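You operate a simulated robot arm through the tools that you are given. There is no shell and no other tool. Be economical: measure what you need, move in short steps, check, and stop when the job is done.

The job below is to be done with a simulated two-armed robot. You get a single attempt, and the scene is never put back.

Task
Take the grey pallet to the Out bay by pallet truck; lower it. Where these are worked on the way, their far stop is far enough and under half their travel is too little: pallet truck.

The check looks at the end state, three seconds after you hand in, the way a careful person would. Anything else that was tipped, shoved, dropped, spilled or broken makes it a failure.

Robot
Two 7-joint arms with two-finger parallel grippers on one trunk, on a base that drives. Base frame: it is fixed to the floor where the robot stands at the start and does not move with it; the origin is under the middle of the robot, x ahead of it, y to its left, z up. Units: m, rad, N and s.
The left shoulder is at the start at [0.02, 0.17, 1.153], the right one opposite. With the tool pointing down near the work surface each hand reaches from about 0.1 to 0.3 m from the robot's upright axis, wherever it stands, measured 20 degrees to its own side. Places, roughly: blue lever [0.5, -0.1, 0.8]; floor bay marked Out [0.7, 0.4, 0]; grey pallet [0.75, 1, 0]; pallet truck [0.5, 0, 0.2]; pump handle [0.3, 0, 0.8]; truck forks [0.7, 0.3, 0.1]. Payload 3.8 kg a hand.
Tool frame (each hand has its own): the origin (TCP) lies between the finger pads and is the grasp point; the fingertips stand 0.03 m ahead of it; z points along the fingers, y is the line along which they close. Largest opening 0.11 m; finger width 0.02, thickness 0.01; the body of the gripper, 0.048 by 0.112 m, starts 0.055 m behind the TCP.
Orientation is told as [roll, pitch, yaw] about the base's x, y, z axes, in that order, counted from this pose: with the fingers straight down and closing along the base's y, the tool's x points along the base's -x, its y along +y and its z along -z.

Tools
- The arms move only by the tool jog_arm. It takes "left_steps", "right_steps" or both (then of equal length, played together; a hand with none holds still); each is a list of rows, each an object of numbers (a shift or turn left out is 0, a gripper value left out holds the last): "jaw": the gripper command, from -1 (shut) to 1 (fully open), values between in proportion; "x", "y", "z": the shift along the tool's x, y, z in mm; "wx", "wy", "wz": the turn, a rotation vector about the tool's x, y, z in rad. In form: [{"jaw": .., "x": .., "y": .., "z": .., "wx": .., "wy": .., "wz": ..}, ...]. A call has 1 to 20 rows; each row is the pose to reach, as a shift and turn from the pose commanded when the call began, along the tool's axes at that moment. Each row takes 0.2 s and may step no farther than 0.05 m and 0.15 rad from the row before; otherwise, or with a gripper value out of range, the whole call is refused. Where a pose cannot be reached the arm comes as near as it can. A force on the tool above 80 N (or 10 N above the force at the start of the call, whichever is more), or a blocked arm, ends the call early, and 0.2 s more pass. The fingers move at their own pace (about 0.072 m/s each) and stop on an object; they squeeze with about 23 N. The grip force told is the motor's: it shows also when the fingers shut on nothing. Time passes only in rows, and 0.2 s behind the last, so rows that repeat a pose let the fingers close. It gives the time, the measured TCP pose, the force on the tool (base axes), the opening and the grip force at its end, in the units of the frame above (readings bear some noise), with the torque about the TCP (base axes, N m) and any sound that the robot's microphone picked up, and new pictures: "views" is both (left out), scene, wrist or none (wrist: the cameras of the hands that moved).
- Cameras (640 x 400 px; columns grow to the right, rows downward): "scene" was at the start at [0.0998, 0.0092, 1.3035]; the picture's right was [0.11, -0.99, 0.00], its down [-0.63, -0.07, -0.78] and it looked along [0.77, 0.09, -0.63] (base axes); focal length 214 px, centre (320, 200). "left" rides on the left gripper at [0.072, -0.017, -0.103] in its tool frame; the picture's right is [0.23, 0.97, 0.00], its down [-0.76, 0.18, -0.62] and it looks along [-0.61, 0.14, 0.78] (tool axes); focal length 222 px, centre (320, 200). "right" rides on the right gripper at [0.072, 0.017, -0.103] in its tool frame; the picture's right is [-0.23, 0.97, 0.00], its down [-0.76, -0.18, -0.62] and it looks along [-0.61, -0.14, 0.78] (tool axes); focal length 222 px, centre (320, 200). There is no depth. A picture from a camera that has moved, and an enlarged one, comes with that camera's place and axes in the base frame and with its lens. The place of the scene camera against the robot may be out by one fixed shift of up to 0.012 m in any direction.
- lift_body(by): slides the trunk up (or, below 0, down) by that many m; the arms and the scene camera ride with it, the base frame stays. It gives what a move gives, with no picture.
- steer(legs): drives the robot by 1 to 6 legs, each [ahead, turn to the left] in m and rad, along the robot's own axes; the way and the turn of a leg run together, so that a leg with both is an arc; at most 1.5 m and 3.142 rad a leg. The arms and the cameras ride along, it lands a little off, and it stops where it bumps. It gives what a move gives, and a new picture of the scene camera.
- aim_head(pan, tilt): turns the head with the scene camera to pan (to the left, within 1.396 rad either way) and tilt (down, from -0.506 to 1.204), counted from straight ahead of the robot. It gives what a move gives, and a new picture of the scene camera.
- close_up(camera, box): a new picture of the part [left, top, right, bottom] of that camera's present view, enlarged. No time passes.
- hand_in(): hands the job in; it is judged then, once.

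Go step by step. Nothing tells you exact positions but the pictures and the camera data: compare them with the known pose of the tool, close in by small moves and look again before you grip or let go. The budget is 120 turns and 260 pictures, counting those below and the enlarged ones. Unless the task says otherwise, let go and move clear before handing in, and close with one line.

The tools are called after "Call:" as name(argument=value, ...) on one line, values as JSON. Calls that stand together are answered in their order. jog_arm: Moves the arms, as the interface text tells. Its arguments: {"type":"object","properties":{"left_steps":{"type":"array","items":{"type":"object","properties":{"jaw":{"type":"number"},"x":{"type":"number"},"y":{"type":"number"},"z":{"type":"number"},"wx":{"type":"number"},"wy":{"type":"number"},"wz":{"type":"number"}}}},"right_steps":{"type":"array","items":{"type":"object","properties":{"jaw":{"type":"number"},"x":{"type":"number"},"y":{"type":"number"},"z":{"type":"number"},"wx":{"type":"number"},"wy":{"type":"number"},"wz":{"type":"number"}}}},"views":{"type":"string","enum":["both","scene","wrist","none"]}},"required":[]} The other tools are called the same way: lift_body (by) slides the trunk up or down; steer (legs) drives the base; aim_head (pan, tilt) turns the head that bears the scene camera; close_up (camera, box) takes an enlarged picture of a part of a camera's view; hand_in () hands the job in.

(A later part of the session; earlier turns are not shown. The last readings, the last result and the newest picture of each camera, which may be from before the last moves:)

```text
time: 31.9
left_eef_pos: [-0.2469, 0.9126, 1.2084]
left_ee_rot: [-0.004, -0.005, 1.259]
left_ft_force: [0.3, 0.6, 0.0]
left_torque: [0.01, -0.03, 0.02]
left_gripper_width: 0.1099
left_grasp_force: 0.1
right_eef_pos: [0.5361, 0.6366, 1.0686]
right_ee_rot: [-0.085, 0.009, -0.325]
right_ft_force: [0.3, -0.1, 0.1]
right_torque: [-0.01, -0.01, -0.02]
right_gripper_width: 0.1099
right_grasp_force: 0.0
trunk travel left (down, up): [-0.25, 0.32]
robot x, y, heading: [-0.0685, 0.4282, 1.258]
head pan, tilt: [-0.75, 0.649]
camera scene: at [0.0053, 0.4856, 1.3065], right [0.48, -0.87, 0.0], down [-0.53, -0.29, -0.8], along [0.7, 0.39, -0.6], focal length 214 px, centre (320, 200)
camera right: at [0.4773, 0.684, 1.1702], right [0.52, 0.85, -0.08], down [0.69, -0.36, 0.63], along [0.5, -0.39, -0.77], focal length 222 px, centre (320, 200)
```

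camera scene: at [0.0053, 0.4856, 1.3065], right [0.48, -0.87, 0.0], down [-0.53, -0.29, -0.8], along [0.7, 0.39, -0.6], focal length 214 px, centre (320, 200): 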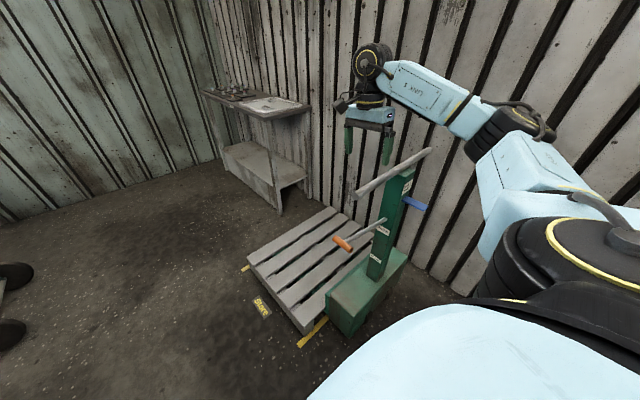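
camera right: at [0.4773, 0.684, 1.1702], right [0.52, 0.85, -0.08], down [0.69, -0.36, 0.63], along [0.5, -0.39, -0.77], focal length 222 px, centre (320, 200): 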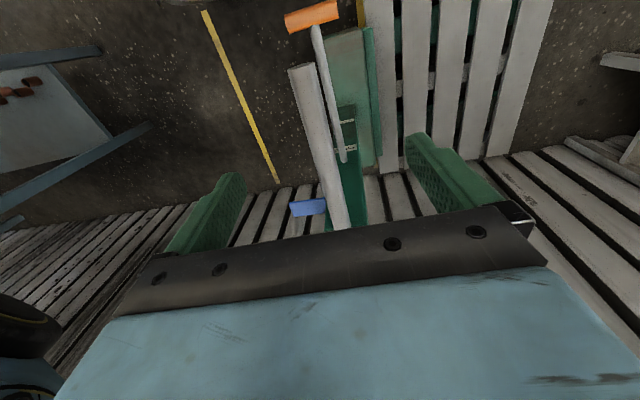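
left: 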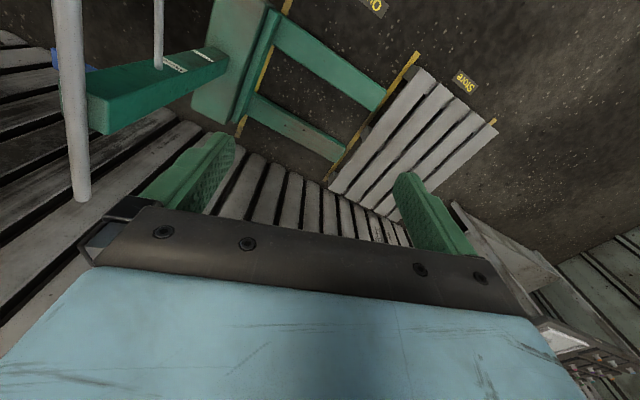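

The grip sits at about (0.45,0.65,0.78), lying along the travel direction, just past the bar end. I'll turn the hand back and stage it on the robot side of the grip so the jaws can close around it from a tilted approach.

Call:
jog_arm(right_steps=[{"x": 20, "y": -3, "wz": -0.144}, {"x": 40, "y": -6, "wz": -0.288}, {"x": 60, "y": -9, "wz": -0.432}, {"x": 80, "y": -12, "wz": -0.576}, {"x": 100, "y": -16, "wz": -0.72}, {"x": 120, "y": -20, "wz": -0.864}, {"x": 140, "y": -24, "wz": -1.008}, {"x": 160, "y": -28, "wz": -1.152}, {"x": 180, "y": -32, "wz": -1.296}, {"x": 190, "y": -36, "wz": -1.44}, {"x": 200, "y": -40, "wz": -1.58}])

Call:
close_up(camera="scene", box=[320, 160, 440, 280])

```text
time: 34.3
left_eef_pos: [-0.2465, 0.9115, 1.2093]
left_ee_rot: [-0.003, -0.006, 1.26]
left_ft_force: [-0.9, -0.2, 0.7]
left_torque: [-0.02, -0.01, -0.02]
left_gripper_width: 0.1101
left_grasp_force: 0.0
right_eef_pos: [0.3344, 0.6641, 1.0772]
right_ee_rot: [0.01, 0.084, 1.258]
right_ft_force: [0.5, -0.3, 0.3]
right_torque: [-0.02, 0.01, 0.01]
right_gripper_width: 0.1103
right_grasp_force: 0.0
trunk travel left (down, up): [-0.25, 0.32]
robot x, y, heading: [-0.0698, 0.4261, 1.258]
head pan, tilt: [-0.75, 0.649]
camera scene: at [0.0057, 0.486, 1.3064], right [0.48, -0.87, 0.0], down [-0.53, -0.29, -0.8], along [0.7, 0.39, -0.6], focal length 214 px, centre (320, 200)
camera right: at [0.3003, 0.609, 1.1842], right [-0.86, 0.52, -0.01], down [0.42, 0.71, 0.56], along [0.29, 0.47, -0.83], focal length 222 px, centre (320, 200)
```

scene: 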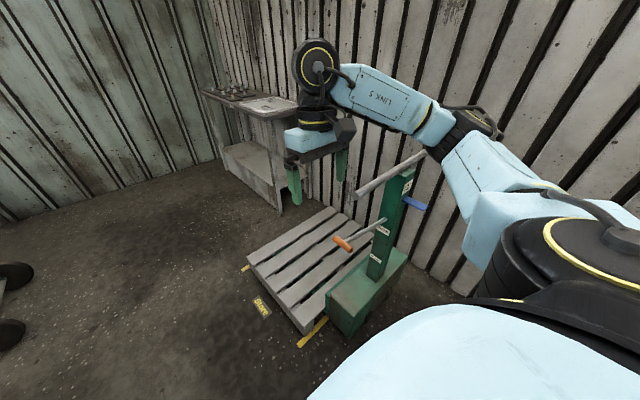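
right: 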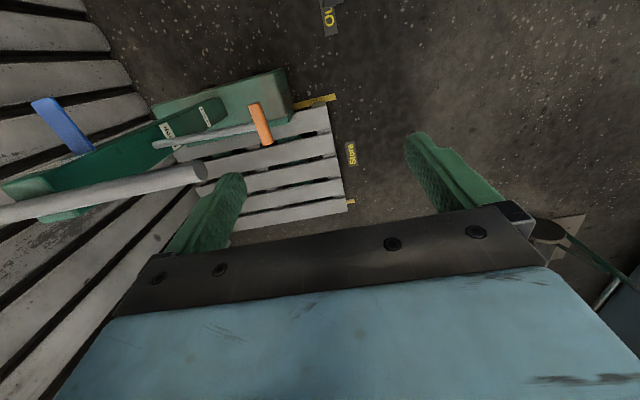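

```text
3.33 times, centred on (380, 220) of scene
camera zoom: at [0.0057, 0.486, 1.3064], right [0.48, -0.87, 0.0], down [-0.53, -0.29, -0.8], along [0.7, 0.39, -0.6], focal length 715 px, centre (120, 133)
```

zoom: 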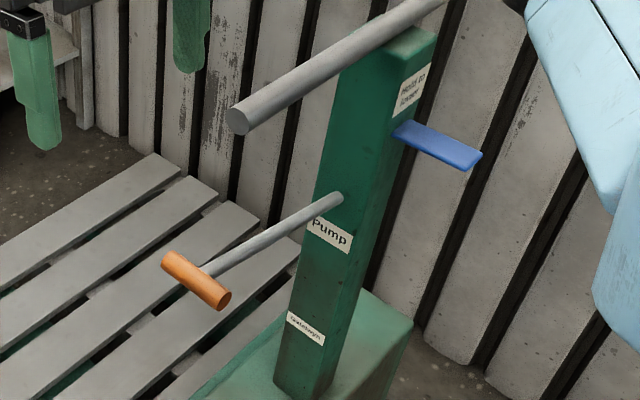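

The blue lever reads "Hold to lower", and the pump lever is about horizontal with its hinge near (0.64,0.57,0.775). I'll tilt the hand so its fingers lean toward the truck.

Call:
jog_arm(right_steps=[{"wx": 0.14, "wy": -0.02}, {"wx": 0.28, "wy": -0.04}, {"wx": 0.42, "wy": -0.06}, {"wx": 0.56, "wy": -0.07}, {"wx": 0.7, "wy": -0.085}], views="none")

Call:
jog_arm(right_steps=[{"y": 20, "z": 33}, {"y": 40, "z": 66}, {"y": 60, "z": 100}, {"y": 80, "z": 130}, {"y": 95, "z": 160}])

```text
time: 35.5
left_eef_pos: [-0.2477, 0.9127, 1.2077]
left_ee_rot: [-0.004, -0.005, 1.26]
left_ft_force: [0.1, -0.2, -0.6]
left_torque: [0.0, 0.01, -0.02]
left_gripper_width: 0.11
left_grasp_force: 0.0
right_eef_pos: [0.3321, 0.6633, 1.0755]
right_ee_rot: [-0.69, 0.005, 1.285]
right_ft_force: [-0.7, -0.1, 0.5]
right_torque: [-0.01, 0.02, 0.03]
right_gripper_width: 0.1102
right_grasp_force: 0.1
trunk travel left (down, up): [-0.25, 0.32]
robot x, y, heading: [-0.0702, 0.4257, 1.256]
head pan, tilt: [-0.75, 0.649]
```

```text
time: 36.7
left_eef_pos: [-0.2476, 0.9115, 1.209]
left_ee_rot: [-0.001, -0.006, 1.256]
left_ft_force: [-0.1, 0.0, 0.3]
left_torque: [0.03, 0.02, 0.0]
left_gripper_width: 0.1101
left_grasp_force: 0.0
right_eef_pos: [0.3623, 0.6546, 0.8909]
right_ee_rot: [-0.69, 0.006, 1.285]
right_ft_force: [0.5, 0.5, -0.6]
right_torque: [-0.02, -0.02, -0.01]
right_gripper_width: 0.1101
right_grasp_force: 0.0
trunk travel left (down, up): [-0.25, 0.32]
robot x, y, heading: [-0.07, 0.422, 1.261]
head pan, tilt: [-0.75, 0.649]
camera scene: at [0.0063, 0.4858, 1.3064], right [0.48, -0.87, 0.0], down [-0.53, -0.29, -0.8], along [0.7, 0.39, -0.6], focal length 214 px, centre (320, 200)
camera right: at [0.2681, 0.6078, 0.9596], right [-0.66, 0.43, -0.62], down [-0.03, 0.81, 0.59], along [0.75, 0.41, -0.52], focal length 222 px, centre (320, 200)
```

scene: 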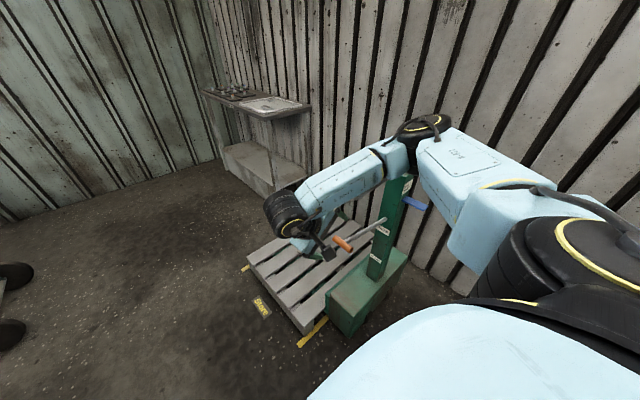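
right: 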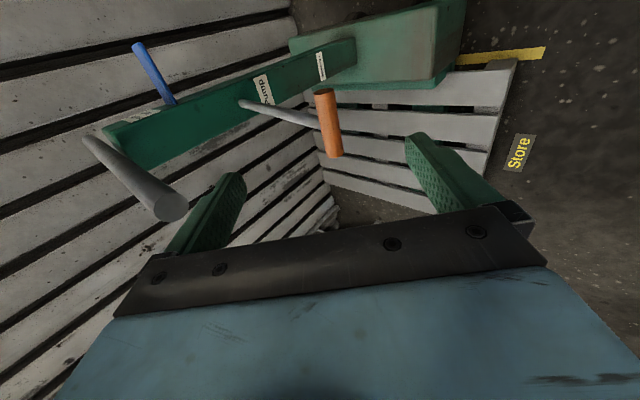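

The grip is well in view between the fingers. I'll advance about 0.14 along the fingers so the jaws straddle it, off to the near side of the rod.

Call:
jog_arm(right_steps=[{"x": 2, "y": 2, "z": 40}, {"x": 4, "y": 4, "z": 80}, {"x": 7, "y": 6, "z": 115}], views="both")

```text
time: 37.5
left_eef_pos: [-0.2461, 0.9126, 1.2093]
left_ee_rot: [-0.004, -0.007, 1.258]
left_ft_force: [0.8, 0.1, 0.0]
left_torque: [-0.02, 0.02, 0.01]
left_gripper_width: 0.1101
left_grasp_force: 0.0
right_eef_pos: [0.4257, 0.6274, 0.8]
right_ee_rot: [-0.689, 0.006, 1.287]
right_ft_force: [0.6, -0.5, -0.8]
right_torque: [-0.05, 0.03, -0.01]
right_gripper_width: 0.1099
right_grasp_force: 0.1
trunk travel left (down, up): [-0.25, 0.32]
robot x, y, heading: [-0.0715, 0.4218, 1.252]
head pan, tilt: [-0.75, 0.649]
camera scene: at [0.0064, 0.4856, 1.3064], right [0.48, -0.87, 0.0], down [-0.53, -0.29, -0.8], along [0.7, 0.39, -0.6], focal length 214 px, centre (320, 200)
camera right: at [0.3304, 0.5805, 0.8677], right [-0.66, 0.43, -0.62], down [-0.03, 0.81, 0.59], along [0.75, 0.41, -0.52], focal length 222 px, centre (320, 200)
```

scene: 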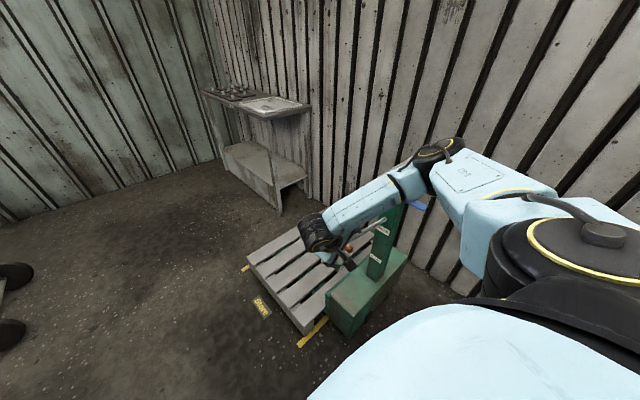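
right: 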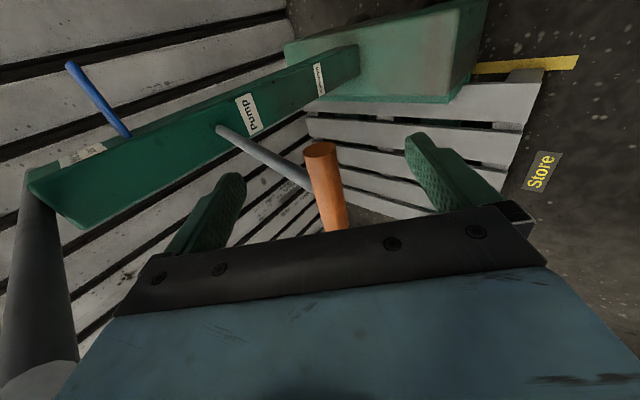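

The grip lies between the fingers, about 24 mm ahead. I'll advance and close.

Call:
jog_arm(right_steps=[{"z": 12, "y": 2}, {"z": 24, "y": 3}, {"z": 24, "y": 3, "jaw": -1}, {"z": 24, "y": 3, "jaw": -1}, {"z": 24, "y": 3, "jaw": -1}, {"z": 24, "y": 3, "jaw": -1}, {"z": 24, "y": 3, "jaw": -1}], views="wrist")

```text
time: 39.1
left_eef_pos: [-0.2472, 0.9114, 1.2081]
left_ee_rot: [0.001, -0.006, 1.257]
left_ft_force: [-0.1, 0.1, -0.5]
left_torque: [0.02, -0.02, -0.01]
left_gripper_width: 0.1101
left_grasp_force: 0.0
right_eef_pos: [0.437, 0.6234, 0.7788]
right_ee_rot: [-0.688, 0.004, 1.281]
right_ft_force: [5.2, -0.6, -0.7]
right_torque: [0.47, -0.19, -0.79]
right_gripper_width: 0.0214
right_grasp_force: 44.9
trunk travel left (down, up): [-0.25, 0.32]
robot x, y, heading: [-0.0711, 0.4247, 1.256]
head pan, tilt: [-0.75, 0.649]
camera right: at [0.3423, 0.5768, 0.8469], right [-0.66, 0.43, -0.62], down [-0.03, 0.81, 0.59], along [0.75, 0.41, -0.52], focal length 222 px, centre (320, 200)
```

right: 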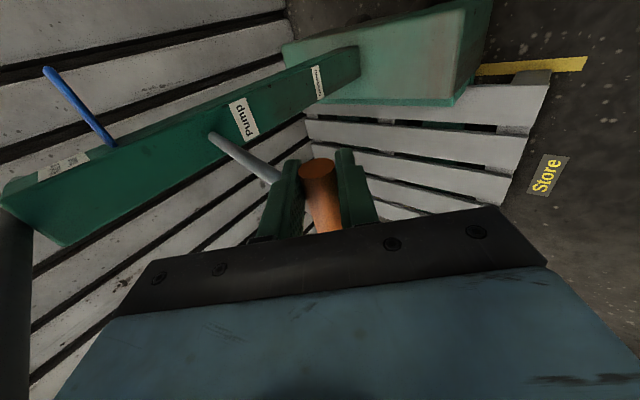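

The grip is held. I'll test pressing it straight down 50 mm.

Call:
jog_arm(right_steps=[{"y": 8, "z": 9.6}, {"y": 16, "z": 19}, {"y": 24, "z": 29}, {"y": 32, "z": 38}], views="both")

```text
time: 40.1
left_eef_pos: [-0.2477, 0.912, 1.2095]
left_ee_rot: [-0.004, -0.006, 1.26]
left_ft_force: [0.6, -0.3, 0.3]
left_torque: [0.03, 0.02, -0.02]
left_gripper_width: 0.1099
left_grasp_force: 0.0
right_eef_pos: [0.4325, 0.6233, 0.7281]
right_ee_rot: [-0.687, 0.005, 1.287]
right_ft_force: [-17.7, 4.1, 1.7]
right_torque: [0.01, 0.11, -1.0]
right_gripper_width: 0.022
right_grasp_force: 45.4
trunk travel left (down, up): [-0.25, 0.32]
robot x, y, heading: [-0.0696, 0.428, 1.257]
head pan, tilt: [-0.75, 0.649]
camera scene: at [0.0041, 0.4861, 1.3065], right [0.48, -0.87, 0.0], down [-0.53, -0.29, -0.8], along [0.7, 0.39, -0.6], focal length 214 px, centre (320, 200)
camera right: at [0.3385, 0.5778, 0.7981], right [-0.66, 0.43, -0.62], down [-0.03, 0.81, 0.59], along [0.75, 0.41, -0.52], focal length 222 px, centre (320, 200)
```

scene: 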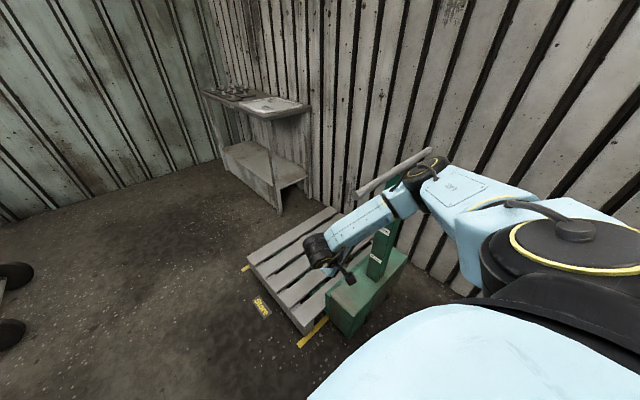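
right: 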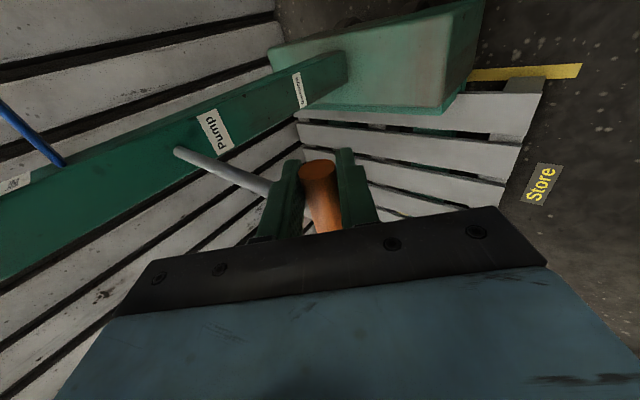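

The lever goes down freely. I'll keep pressing down toward its lower stop.

Call:
jog_arm(right_steps=[{"y": 13, "z": 15}, {"y": 26, "z": 30}, {"y": 39, "z": 46}, {"y": 52, "z": 62}], views="both")

```text
time: 41.2
left_eef_pos: [-0.2478, 0.9113, 1.2082]
left_ee_rot: [-0.005, -0.007, 1.259]
left_ft_force: [1.1, -0.9, -0.5]
left_torque: [-0.02, 0.03, 0.0]
left_gripper_width: 0.1101
left_grasp_force: 0.0
right_eef_pos: [0.4485, 0.6229, 0.6578]
right_ee_rot: [-0.734, -0.005, 1.264]
right_ft_force: [-8.1, -11.7, 34.6]
right_torque: [-0.31, 0.19, -0.23]
right_gripper_width: 0.0218
right_grasp_force: 45.2
trunk travel left (down, up): [-0.25, 0.32]
robot x, y, heading: [-0.0752, 0.421, 1.257]
head pan, tilt: [-0.75, 0.649]
stopped in row 4 (right hand): the force on the tool passed its limit at 84 N (the readings are from after the stop); the commanded pose is now the measured one
camera scene: at [0.0037, 0.484, 1.3067], right [0.48, -0.88, 0.0], down [-0.53, -0.29, -0.8], along [0.7, 0.39, -0.6], focal length 214 px, centre (320, 200)
camera right: at [0.3502, 0.5787, 0.7223], right [-0.62, 0.44, -0.65], down [-0.04, 0.81, 0.59], along [0.78, 0.39, -0.48], focal length 222 px, centre (320, 200)
```

scene: 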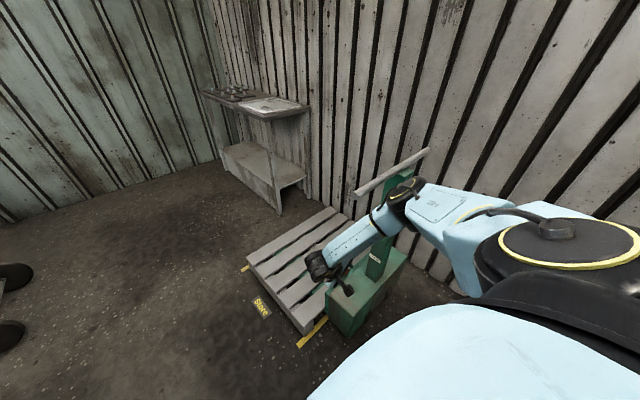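
right: 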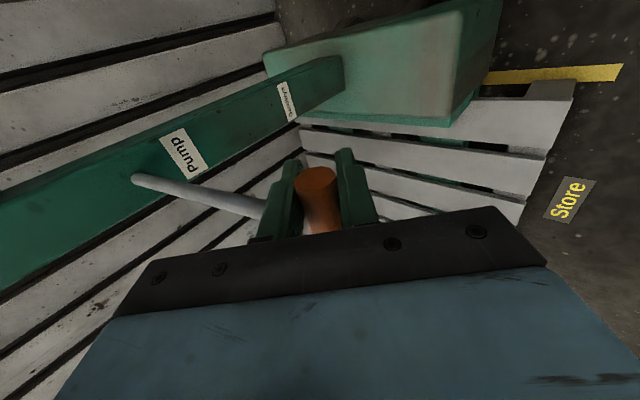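

It stopped at z≈0.66 with high force: either the lever's end or a contact. I'll check closely.

Call:
close_up(camera="scene", box=[230, 140, 450, 350])

```text
1.90 times, centred on (340, 245) of scene
camera zoom: at [0.0037, 0.484, 1.3067], right [0.48, -0.88, 0.0], down [-0.53, -0.29, -0.8], along [0.7, 0.39, -0.6], focal length 408 px, centre (282, 114)
```

zoom: 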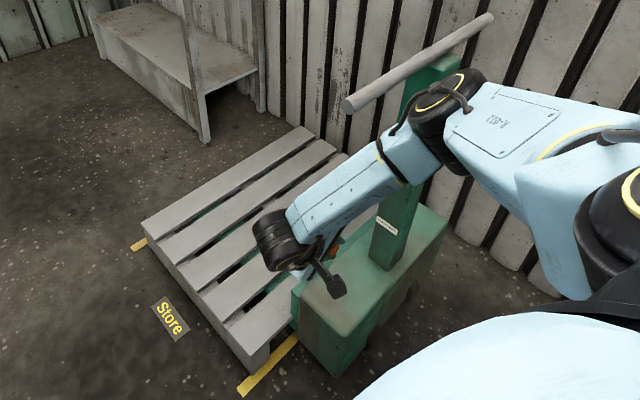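

The lever's arc fits a hinge at z≈0.74 with a 0.21 m arm, so this looks like its lower stop. I'll make a full up stroke.

Call:
jog_arm(right_steps=[{"y": -18, "z": -40}, {"y": -40, "z": -69}, {"y": -72, "z": -98}, {"y": -99, "z": -115}, {"y": -119, "z": -124}], views="none")

Call:
close_up(camera="scene", box=[230, 140, 450, 350])

```text
time: 42.2
left_eef_pos: [-0.2448, 0.9134, 1.2088]
left_ee_rot: [-0.002, -0.003, 1.26]
left_ft_force: [0.5, -1.4, 0.3]
left_torque: [0.0, -0.01, 0.0]
left_gripper_width: 0.11
left_grasp_force: 0.0
right_eef_pos: [0.4323, 0.6223, 0.7884]
right_ee_rot: [-0.682, 0.02, 1.29]
right_ft_force: [3.3, -1.0, -33.0]
right_torque: [1.24, -0.22, -0.28]
right_gripper_width: 0.0222
right_grasp_force: 45.2
trunk travel left (down, up): [-0.25, 0.32]
robot x, y, heading: [-0.0692, 0.4242, 1.258]
head pan, tilt: [-0.75, 0.649]
stopped in row 5 (right hand): the force on the tool passed its limit at 134 N (the readings are from after the stop); the commanded pose is now the measured one
```

```text
1.90 times, centred on (340, 245) of scene
camera zoom: at [0.0086, 0.4862, 1.3061], right [0.48, -0.87, 0.0], down [-0.53, -0.29, -0.8], along [0.7, 0.39, -0.61], focal length 408 px, centre (282, 114)
```

zoom: 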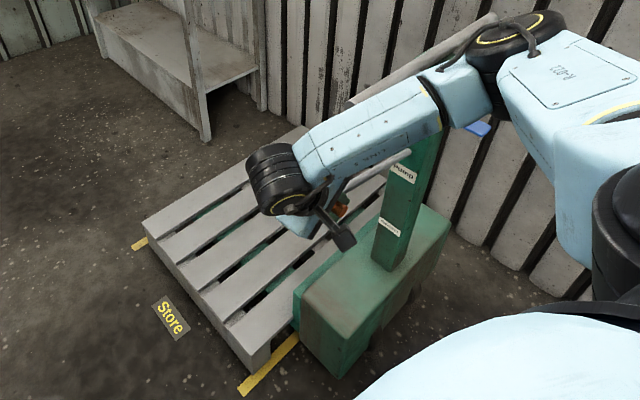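

The lever runs between z≈0.66 and 0.79. I'll make a complete down-and-up stroke and look at the forks.

Call:
jog_arm(right_steps=[{"y": 24, "z": 22}, {"y": 46, "z": 47}, {"y": 64, "z": 77}, {"y": 75, "z": 105}, {"y": 75, "z": 105}, {"y": 64, "z": 77}, {"y": 46, "z": 47}, {"y": 24, "z": 22}, {"y": 2, "z": 2}], views="none")

Call:
close_up(camera="scene", box=[230, 140, 450, 350])

```text
time: 44.2
left_eef_pos: [-0.2431, 0.912, 1.2084]
left_ee_rot: [0.001, -0.004, 1.261]
left_ft_force: [0.6, -0.2, -0.2]
left_torque: [0.0, 0.03, 0.0]
left_gripper_width: 0.1103
left_grasp_force: 0.0
right_eef_pos: [0.4344, 0.6252, 0.7861]
right_ee_rot: [-0.684, 0.021, 1.288]
right_ft_force: [22.8, -9.9, -25.8]
right_torque: [0.59, -0.22, -0.67]
right_gripper_width: 0.0221
right_grasp_force: 45.1
trunk travel left (down, up): [-0.25, 0.32]
robot x, y, heading: [-0.0699, 0.4239, 1.258]
head pan, tilt: [-0.75, 0.649]
```

```text
1.90 times, centred on (340, 245) of scene
camera zoom: at [0.0109, 0.4855, 1.3057], right [0.48, -0.87, 0.0], down [-0.53, -0.29, -0.79], along [0.69, 0.39, -0.61], focal length 408 px, centre (282, 114)
```

zoom: 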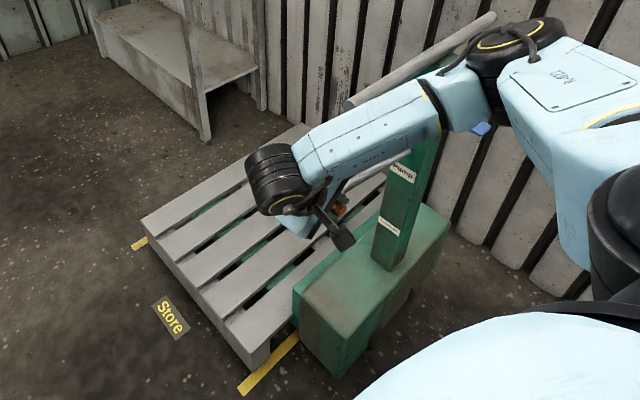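

A slight rise seems visible. I'll make two more full strokes.

Call:
jog_arm(right_steps=[{"y": 24, "z": 22}, {"y": 46, "z": 47}, {"y": 64, "z": 77}, {"y": 75, "z": 103}, {"y": 75, "z": 105}, {"y": 64, "z": 77}, {"y": 46, "z": 47}, {"y": 24, "z": 22}, {"y": 3, "z": 3}, {"y": 3, "z": 3}, {"y": 24, "z": 22}, {"y": 46, "z": 47}, {"y": 64, "z": 77}, {"y": 75, "z": 103}, {"y": 75, "z": 105}, {"y": 64, "z": 77}, {"y": 46, "z": 47}, {"y": 24, "z": 22}, {"y": 3, "z": 3}], views="none")

Call:
close_up(camera="scene", box=[230, 140, 450, 350])

```text
time: 48.2
left_eef_pos: [-0.2438, 0.9115, 1.2104]
left_ee_rot: [0.0, -0.004, 1.26]
left_ft_force: [0.4, 0.8, 0.4]
left_torque: [-0.02, 0.01, -0.01]
left_gripper_width: 0.11
left_grasp_force: 0.1
right_eef_pos: [0.4358, 0.6237, 0.7839]
right_ee_rot: [-0.687, 0.017, 1.286]
right_ft_force: [28.8, -11.6, -18.1]
right_torque: [0.79, -0.36, -0.53]
right_gripper_width: 0.0218
right_grasp_force: 44.8
trunk travel left (down, up): [-0.25, 0.32]
robot x, y, heading: [-0.0679, 0.4237, 1.256]
head pan, tilt: [-0.75, 0.649]
```

```text
1.90 times, centred on (340, 245) of scene
camera zoom: at [0.0107, 0.4853, 1.3058], right [0.48, -0.87, 0.0], down [-0.53, -0.29, -0.79], along [0.69, 0.39, -0.61], focal length 408 px, centre (282, 114)
```

zoom: 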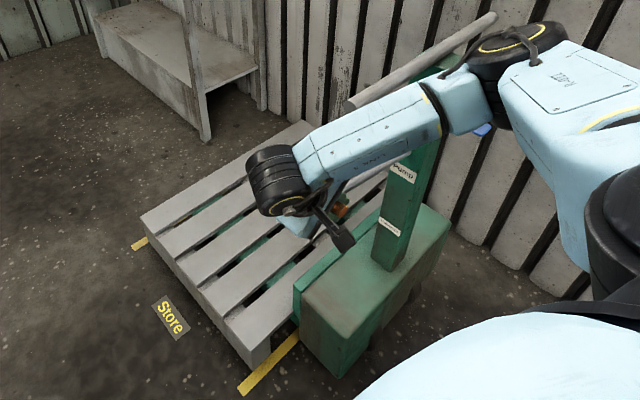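

The pallet is rising with each stroke. More strokes.

Call:
jog_arm(right_steps=[{"y": 24, "z": 22}, {"y": 46, "z": 47}, {"y": 64, "z": 77}, {"y": 75, "z": 103}, {"y": 75, "z": 105}, {"y": 64, "z": 77}, {"y": 46, "z": 47}, {"y": 24, "z": 22}, {"y": 3, "z": 3}, {"y": 3, "z": 3}, {"y": 24, "z": 22}, {"y": 46, "z": 47}, {"y": 64, "z": 77}, {"y": 75, "z": 103}, {"y": 75, "z": 105}, {"y": 64, "z": 77}, {"y": 46, "z": 47}, {"y": 24, "z": 22}, {"y": 3, "z": 3}], views="none")

Call:
jog_arm(right_steps=[{"y": 24, "z": 22}, {"y": 46, "z": 47}, {"y": 64, "z": 77}, {"y": 75, "z": 103}, {"y": 75, "z": 105}, {"y": 64, "z": 77}, {"y": 46, "z": 47}, {"y": 24, "z": 22}, {"y": 3, "z": 3}, {"y": 3, "z": 3}, {"y": 24, "z": 22}, {"y": 46, "z": 47}, {"y": 64, "z": 77}, {"y": 75, "z": 103}, {"y": 75, "z": 105}, {"y": 64, "z": 77}, {"y": 46, "z": 47}, {"y": 24, "z": 22}, {"y": 3, "z": 3}], views="none")

Call:
close_up(camera="scene", box=[230, 140, 450, 350])

```text
time: 52.2
left_eef_pos: [-0.2438, 0.9111, 1.2106]
left_ee_rot: [-0.001, -0.004, 1.258]
left_ft_force: [0.4, 0.0, 0.4]
left_torque: [0.01, 0.02, 0.0]
left_gripper_width: 0.1097
left_grasp_force: 0.0
right_eef_pos: [0.4367, 0.6217, 0.7782]
right_ee_rot: [-0.692, 0.017, 1.281]
right_ft_force: [37.0, -15.4, -7.3]
right_torque: [0.53, -0.27, -0.76]
right_gripper_width: 0.0217
right_grasp_force: 45.0
trunk travel left (down, up): [-0.25, 0.32]
robot x, y, heading: [-0.0697, 0.4258, 1.256]
head pan, tilt: [-0.75, 0.649]
```

```text
time: 56.2
left_eef_pos: [-0.2426, 0.9099, 1.2095]
left_ee_rot: [0.002, -0.005, 1.261]
left_ft_force: [0.3, 0.7, 0.2]
left_torque: [0.01, 0.0, 0.02]
left_gripper_width: 0.1101
left_grasp_force: 0.0
right_eef_pos: [0.4373, 0.6229, 0.7755]
right_ee_rot: [-0.694, 0.015, 1.279]
right_ft_force: [43.6, -13.9, -9.3]
right_torque: [0.43, -0.21, -0.78]
right_gripper_width: 0.0224
right_grasp_force: 45.2
trunk travel left (down, up): [-0.25, 0.32]
robot x, y, heading: [-0.0714, 0.4199, 1.255]
head pan, tilt: [-0.75, 0.649]
```

```text
1.90 times, centred on (340, 245) of scene
camera zoom: at [0.0113, 0.4843, 1.306], right [0.48, -0.87, 0.0], down [-0.53, -0.29, -0.79], along [0.69, 0.39, -0.61], focal length 408 px, centre (282, 114)
```

zoom: 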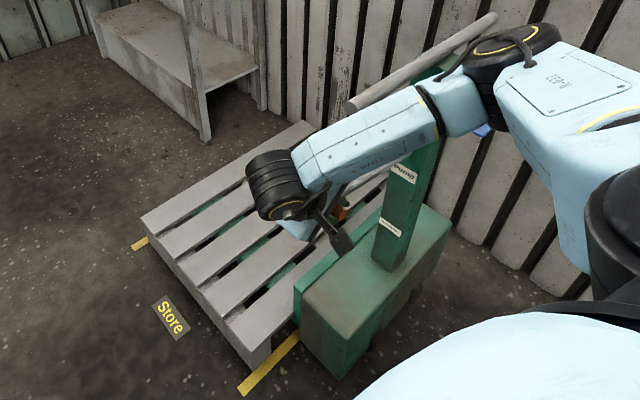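

The rise seems to have levelled off. I'll check the gap under the pallet more closely.

Call:
close_up(camera="scene", box=[270, 250, 370, 350])

Call:
close_up(camera="scene", box=[235, 200, 335, 300])

```text
4.00 times, centred on (320, 300) of scene
camera zoom: at [0.0113, 0.4843, 1.306], right [0.48, -0.87, 0.0], down [-0.53, -0.29, -0.79], along [0.69, 0.39, -0.61], focal length 858 px, centre (320, -200)
```

zoom: 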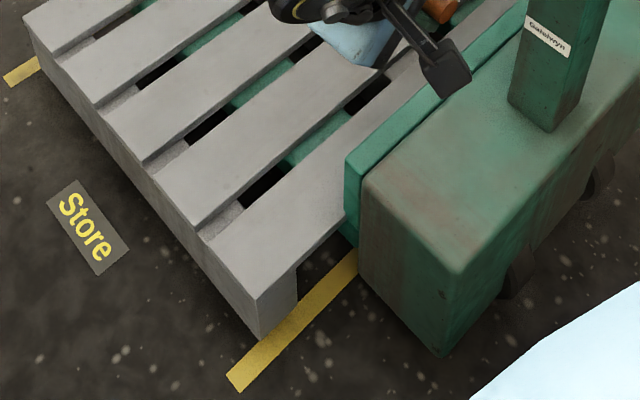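

```text
4.00 times, centred on (285, 250) of scene
camera zoom: at [0.0113, 0.4843, 1.306], right [0.48, -0.87, 0.0], down [-0.53, -0.29, -0.79], along [0.69, 0.39, -0.61], focal length 858 px, centre (460, 0)
```

zoom: 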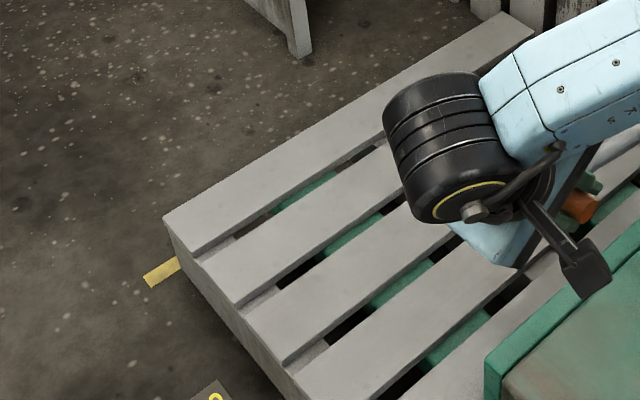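

The pallet is clear of the floor only slightly. My stroke endpoints drifted, so I'll re-centre and make fuller strokes, then compare.

Call:
jog_arm(right_steps=[{"y": -10, "z": -3}, {"y": -10, "z": -4}, {"y": 14, "z": 19}, {"y": 36, "z": 44}, {"y": 54, "z": 74}, {"y": 66, "z": 102}, {"y": 67, "z": 106}, {"y": 54, "z": 74}, {"y": 36, "z": 44}, {"y": 14, "z": 19}, {"y": -11, "z": -5}, {"y": -11, "z": -5}, {"y": 14, "z": 19}, {"y": 36, "z": 44}, {"y": 54, "z": 74}, {"y": 66, "z": 102}, {"y": 67, "z": 106}], views="none")

Call:
close_up(camera="scene", box=[270, 250, 370, 350])

```text
time: 59.8
left_eef_pos: [-0.2487, 0.9109, 1.2101]
left_ee_rot: [-0.004, -0.007, 1.261]
left_ft_force: [-1.3, -0.3, 0.4]
left_torque: [0.0, 0.0, 0.04]
left_gripper_width: 0.1101
left_grasp_force: 0.1
right_eef_pos: [0.4478, 0.6221, 0.6575]
right_ee_rot: [-0.702, 0.004, 1.286]
right_ft_force: [12.5, 3.4, 50.8]
right_torque: [0.68, -0.03, -0.45]
right_gripper_width: 0.0218
right_grasp_force: 45.2
trunk travel left (down, up): [-0.25, 0.32]
robot x, y, heading: [-0.0709, 0.4252, 1.251]
head pan, tilt: [-0.75, 0.649]
```

```text
4.00 times, centred on (320, 300) of scene
camera zoom: at [0.0036, 0.4843, 1.3071], right [0.48, -0.87, 0.0], down [-0.53, -0.29, -0.8], along [0.7, 0.39, -0.6], focal length 858 px, centre (320, -200)
```

zoom: 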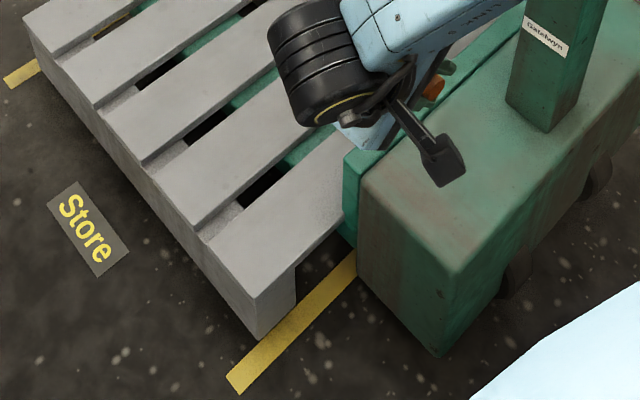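

Lift has reached its maximum (pallet raised 2–3 cm). I'll bring the lever back up, release it and back the hand out.

Call:
jog_arm(right_steps=[{"y": -13, "z": -32}, {"y": -31, "z": -62}, {"y": -53, "z": -87}, {"y": -72, "z": -104}, {"y": -72, "z": -104, "jaw": 1}, {"y": -72, "z": -104, "jaw": 1}, {"y": -72, "z": -104, "jaw": 1}, {"y": -72, "z": -104, "jaw": 1}], views="none")

Call:
jog_arm(right_steps=[{"z": -40}, {"z": -80}, {"z": -120}, {"z": -140}], views="both")

```text
time: 61.6
left_eef_pos: [-0.2486, 0.9116, 1.2087]
left_ee_rot: [-0.004, -0.006, 1.259]
left_ft_force: [0.6, -0.1, 0.7]
left_torque: [0.01, -0.03, 0.01]
left_gripper_width: 0.1099
left_grasp_force: 0.1
right_eef_pos: [0.436, 0.6253, 0.7782]
right_ee_rot: [-0.689, 0.018, 1.293]
right_ft_force: [1.5, 0.4, 0.4]
right_torque: [0.0, 0.01, 0.02]
right_gripper_width: 0.1101
right_grasp_force: 0.1
trunk travel left (down, up): [-0.25, 0.32]
robot x, y, heading: [-0.0697, 0.4226, 1.262]
head pan, tilt: [-0.75, 0.649]
```

```text
time: 62.6
left_eef_pos: [-0.2473, 0.9118, 1.2086]
left_ee_rot: [-0.002, -0.005, 1.259]
left_ft_force: [-0.9, 0.0, -0.6]
left_torque: [-0.04, 0.01, 0.01]
left_gripper_width: 0.11
left_grasp_force: 0.1
right_eef_pos: [0.3493, 0.6506, 0.8863]
right_ee_rot: [-0.688, 0.016, 1.292]
right_ft_force: [0.1, 0.3, -0.2]
right_torque: [-0.01, -0.01, -0.04]
right_gripper_width: 0.11
right_grasp_force: 0.0
trunk travel left (down, up): [-0.25, 0.32]
robot x, y, heading: [-0.0728, 0.4241, 1.262]
head pan, tilt: [-0.75, 0.649]
camera scene: at [0.0059, 0.4856, 1.3064], right [0.48, -0.87, 0.0], down [-0.53, -0.29, -0.8], along [0.7, 0.39, -0.6], focal length 214 px, centre (320, 200)
camera right: at [0.2557, 0.6034, 0.9559], right [-0.66, 0.42, -0.62], down [-0.04, 0.81, 0.58], along [0.75, 0.41, -0.52], focal length 222 px, centre (320, 200)
```

scene: 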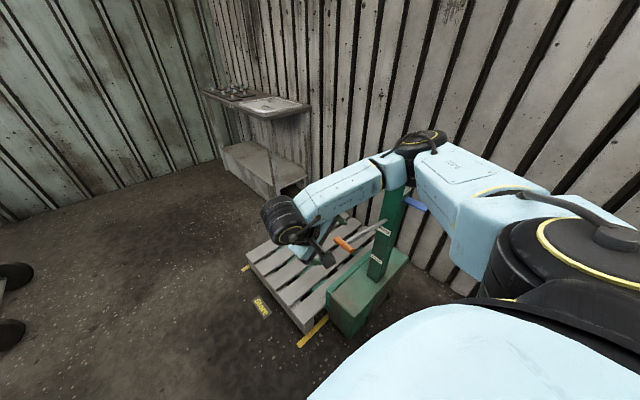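
right: 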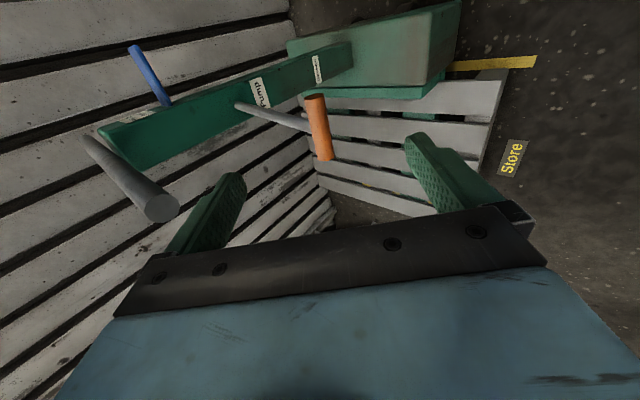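

The pallet rests raised on the forks. Now I reverse the path: lift the hand, level it, and take it back over the push bar.

Call:
jog_arm(right_steps=[{"y": -24, "z": -40}, {"y": -48, "z": -80}, {"y": -72, "z": -120}, {"y": -98, "z": -160}], views="none")

Call:
jog_arm(right_steps=[{"wx": -0.14}, {"wx": -0.28}, {"wx": -0.42}, {"wx": -0.56}, {"wx": -0.69}], views="wrist")

```text
time: 63.6
left_eef_pos: [-0.249, 0.9116, 1.2086]
left_ee_rot: [-0.003, -0.006, 1.259]
left_ft_force: [0.2, 0.7, 0.0]
left_torque: [0.01, 0.01, -0.01]
left_gripper_width: 0.1098
left_grasp_force: 0.0
right_eef_pos: [0.3232, 0.6587, 1.0731]
right_ee_rot: [-0.688, 0.014, 1.291]
right_ft_force: [-0.1, 0.3, -0.7]
right_torque: [0.03, 0.01, -0.03]
right_gripper_width: 0.1101
right_grasp_force: 0.1
trunk travel left (down, up): [-0.25, 0.32]
robot x, y, heading: [-0.0679, 0.4236, 1.258]
head pan, tilt: [-0.75, 0.649]
```

```text
time: 64.8
left_eef_pos: [-0.2472, 0.9106, 1.2082]
left_ee_rot: [-0.003, -0.007, 1.26]
left_ft_force: [0.1, -0.6, 0.1]
left_torque: [-0.02, -0.02, 0.01]
left_gripper_width: 0.1099
left_grasp_force: 0.0
right_eef_pos: [0.3254, 0.6594, 1.0718]
right_ee_rot: [0.004, 0.015, 1.292]
right_ft_force: [0.0, -0.2, 0.2]
right_torque: [0.0, -0.01, -0.03]
right_gripper_width: 0.1101
right_grasp_force: 0.1
trunk travel left (down, up): [-0.25, 0.32]
robot x, y, heading: [-0.0756, 0.4258, 1.258]
head pan, tilt: [-0.75, 0.649]
camera right: at [0.2916, 0.5962, 1.1759], right [-0.87, 0.49, 0.0], down [0.39, 0.69, 0.61], along [0.3, 0.53, -0.79], focal length 222 px, centre (320, 200)
```

right: 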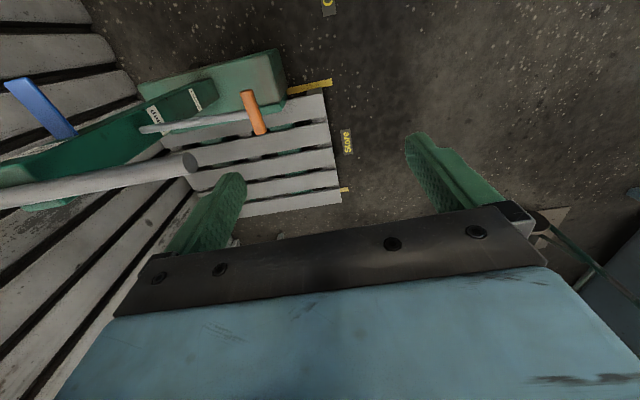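

Now rotate the hand and move it over the bar's end.

Call:
jog_arm(right_steps=[{"x": -2, "y": -19, "wz": 0.146}, {"x": -3, "y": -38, "wz": 0.292}, {"x": -5, "y": -57, "wz": 0.438}, {"x": -7, "y": -76, "wz": 0.584}, {"x": -8, "y": -95, "wz": 0.73}, {"x": -10, "y": -114, "wz": 0.876}, {"x": -12, "y": -133, "wz": 1.022}, {"x": -13, "y": -152, "wz": 1.168}, {"x": -15, "y": -171, "wz": 1.314}, {"x": -17, "y": -190, "wz": 1.46}, {"x": -18, "y": -206, "wz": 1.6}], views="both")

```text
time: 67.2
left_eef_pos: [-0.2486, 0.9112, 1.2084]
left_ee_rot: [-0.004, -0.005, 1.26]
left_ft_force: [-0.2, 0.3, -0.8]
left_torque: [-0.01, 0.02, -0.01]
left_gripper_width: 0.11
left_grasp_force: 0.0
right_eef_pos: [0.5275, 0.6192, 1.0727]
right_ee_rot: [-0.016, 0.0, -0.312]
right_ft_force: [-0.6, -0.2, 0.3]
right_torque: [-0.03, 0.01, -0.01]
right_gripper_width: 0.1098
right_grasp_force: 0.0
trunk travel left (down, up): [-0.25, 0.32]
robot x, y, heading: [-0.0751, 0.4215, 1.257]
head pan, tilt: [-0.75, 0.649]
camera scene: at [0.0062, 0.4855, 1.3064], right [0.48, -0.87, 0.0], down [-0.53, -0.29, -0.8], along [0.7, 0.39, -0.6], focal length 214 px, centre (320, 200)
camera right: at [0.4656, 0.6601, 1.1746], right [0.51, 0.86, -0.01], down [0.67, -0.39, 0.63], along [0.53, -0.33, -0.78], focal length 222 px, centre (320, 200)
```

scene: 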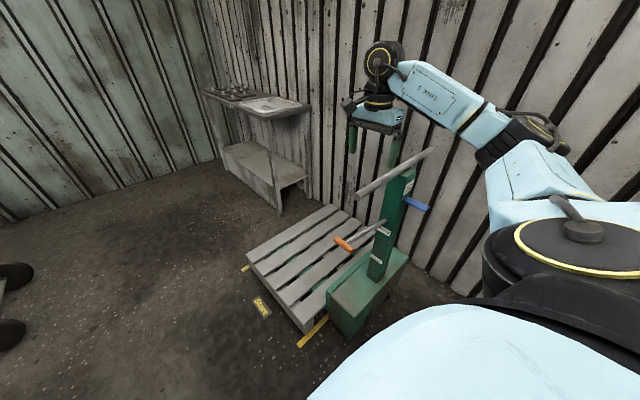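
right: 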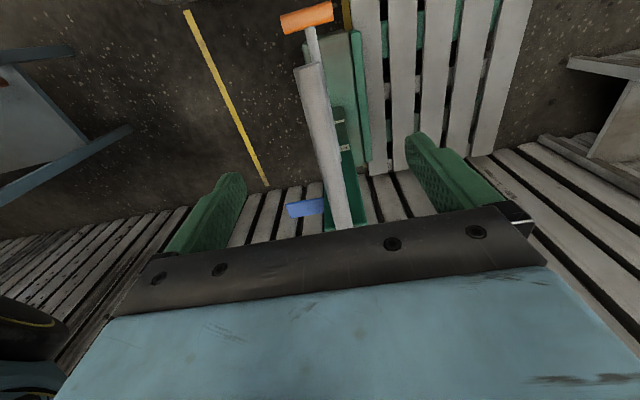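

The bar is centred between the fingers. Lower, then close.

Call:
jog_arm(right_steps=[{"z": 38}, {"z": 76}, {"z": 115}, {"z": 115}, {"z": 115, "jaw": -1}, {"z": 115, "jaw": -1}, {"z": 115, "jaw": -1}, {"z": 115, "jaw": -1}, {"z": 115, "jaw": -1}], views="wrist")

```text
time: 69.2
left_eef_pos: [-0.2485, 0.9118, 1.209]
left_ee_rot: [-0.004, -0.006, 1.259]
left_ft_force: [-0.1, 0.0, -0.6]
left_torque: [0.01, -0.01, -0.01]
left_gripper_width: 0.1102
left_grasp_force: 0.0
right_eef_pos: [0.5287, 0.6172, 0.957]
right_ee_rot: [-0.014, 0.002, -0.308]
right_ft_force: [-1.3, -3.9, -1.6]
right_torque: [-0.14, -0.02, -0.12]
right_gripper_width: 0.0258
right_grasp_force: 45.2
trunk travel left (down, up): [-0.25, 0.32]
robot x, y, heading: [-0.071, 0.4231, 1.258]
head pan, tilt: [-0.75, 0.649]
camera right: at [0.4658, 0.6565, 1.0596], right [0.51, 0.86, -0.02], down [0.68, -0.39, 0.63], along [0.53, -0.33, -0.78], focal length 222 px, centre (320, 200)
```

right: 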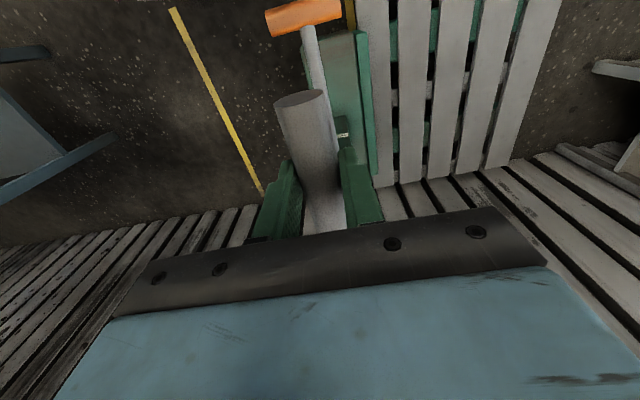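

Gripped. Now pull the loaded truck back with a short drive first.

Call:
steer(legs=[[-0.15, 0]])

```text
time: 70.6
left_eef_pos: [-0.2926, 0.7736, 1.2075]
left_ee_rot: [-0.004, -0.003, 1.261]
left_ft_force: [0.1, -1.3, 0.3]
left_torque: [-0.01, 0.0, -0.01]
left_gripper_width: 0.11
left_grasp_force: 0.1
right_eef_pos: [0.4832, 0.479, 0.9575]
right_ee_rot: [-0.006, 0.002, -0.312]
right_ft_force: [5.0, 7.5, -4.4]
right_torque: [0.25, -0.87, -0.13]
right_gripper_width: 0.0258
right_grasp_force: 45.6
trunk travel left (down, up): [-0.25, 0.32]
robot x, y, heading: [-0.1149, 0.2812, 1.256]
head pan, tilt: [-0.75, 0.649]
camera scene: at [-0.0388, 0.3461, 1.3062], right [0.48, -0.87, 0.0], down [-0.53, -0.29, -0.8], along [0.7, 0.39, -0.61], focal length 214 px, centre (320, 200)
```

scene: 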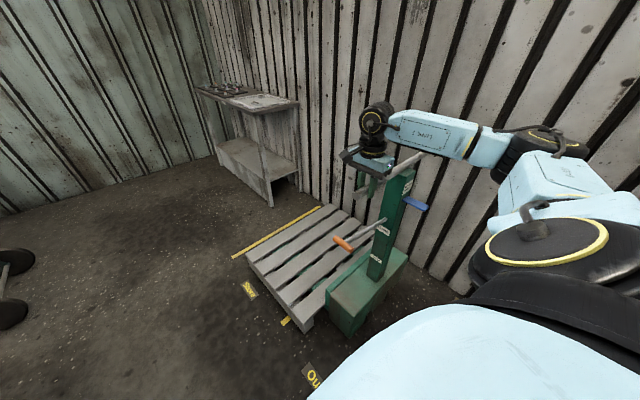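

The pallet rides along with the truck. Continue pulling.

Call:
steer(legs=[[-0.2, 0.003]])

Call:
steer(legs=[[-0.13, 0]])

```text
time: 72.2
left_eef_pos: [-0.3536, 0.5806, 1.209]
left_ee_rot: [-0.001, -0.004, 1.262]
left_ft_force: [0.4, -1.0, 0.3]
left_torque: [-0.02, 0.01, 0.03]
left_gripper_width: 0.1099
left_grasp_force: 0.0
right_eef_pos: [0.4235, 0.2912, 0.9576]
right_ee_rot: [0.003, 0.003, -0.31]
right_ft_force: [15.3, 8.4, -6.9]
right_torque: [0.39, -0.56, -0.17]
right_gripper_width: 0.0255
right_grasp_force: 44.9
trunk travel left (down, up): [-0.25, 0.32]
robot x, y, heading: [-0.178, 0.0911, 1.259]
head pan, tilt: [-0.75, 0.649]
camera scene: at [-0.0994, 0.1553, 1.306], right [0.49, -0.87, 0.0], down [-0.53, -0.3, -0.79], along [0.69, 0.39, -0.61], focal length 214 px, centre (320, 200)
```

scene: 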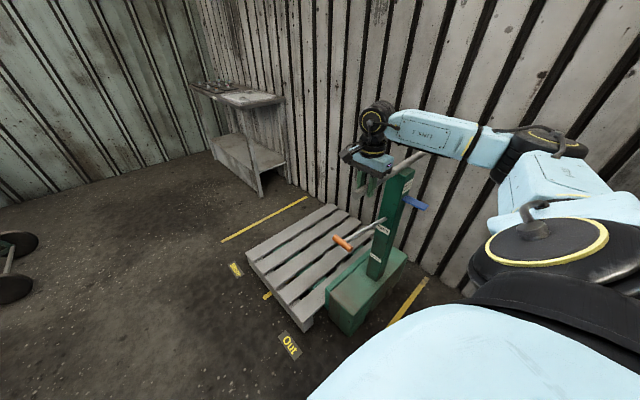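

```text
time: 73.5
left_eef_pos: [-0.3933, 0.4585, 1.2077]
left_ee_rot: [-0.001, 0.0, 1.263]
left_ft_force: [0.6, -0.1, 0.0]
left_torque: [-0.03, 0.02, -0.03]
left_gripper_width: 0.11
left_grasp_force: 0.0
right_eef_pos: [0.384, 0.1704, 0.9589]
right_ee_rot: [0.017, 0.003, -0.309]
right_ft_force: [12.3, 15.0, -16.3]
right_torque: [0.08, -1.14, -0.06]
right_gripper_width: 0.026
right_grasp_force: 45.3
trunk travel left (down, up): [-0.25, 0.32]
robot x, y, heading: [-0.2182, -0.0309, 1.266]
head pan, tilt: [-0.75, 0.649]
camera scene: at [-0.1386, 0.0332, 1.3059], right [0.49, -0.87, 0.0], down [-0.53, -0.3, -0.79], along [0.69, 0.39, -0.61], focal length 214 px, centre (320, 200)
```

scene: 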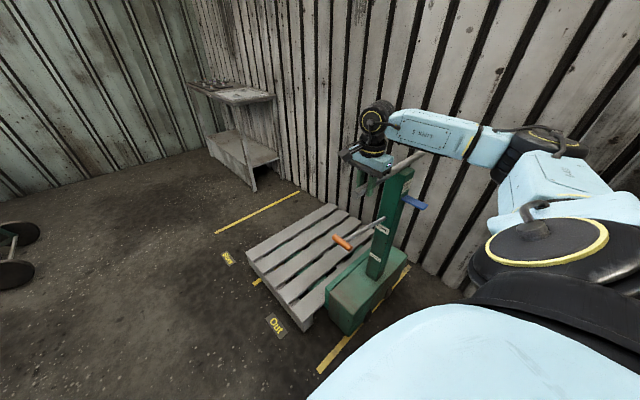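

About 0.16 of pull remains; I'll do this with the arm, since something stands behind the robot.

Call:
jog_arm(right_steps=[{"y": -20}, {"y": -40}, {"y": -60}, {"y": -80}, {"y": -100}, {"y": -115}], views="scene")

```text
time: 74.9
left_eef_pos: [-0.396, 0.4532, 1.2101]
left_ee_rot: [-0.001, -0.006, 1.262]
left_ft_force: [-0.5, 0.9, -0.5]
left_torque: [0.02, 0.01, 0.02]
left_gripper_width: 0.1099
left_grasp_force: 0.0
right_eef_pos: [0.3477, 0.0557, 0.9584]
right_ee_rot: [0.015, -0.002, -0.312]
right_ft_force: [6.7, -12.8, -2.5]
right_torque: [-0.58, 0.12, 0.17]
right_gripper_width: 0.0258
right_grasp_force: 45.1
trunk travel left (down, up): [-0.25, 0.32]
robot x, y, heading: [-0.2181, -0.0345, 1.256]
head pan, tilt: [-0.75, 0.649]
camera scene: at [-0.1409, 0.0274, 1.3066], right [0.49, -0.87, 0.0], down [-0.53, -0.29, -0.8], along [0.7, 0.39, -0.6], focal length 214 px, centre (320, 200)
```

scene: 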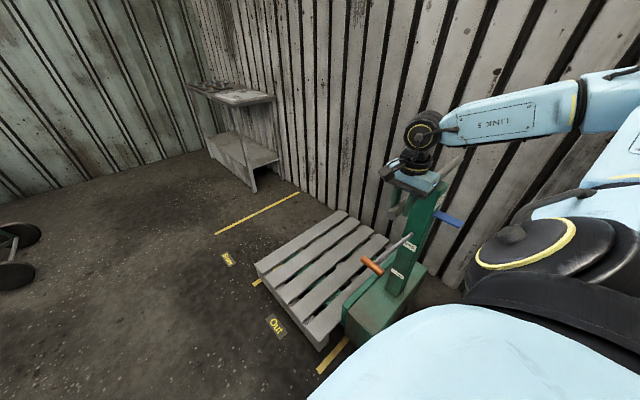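

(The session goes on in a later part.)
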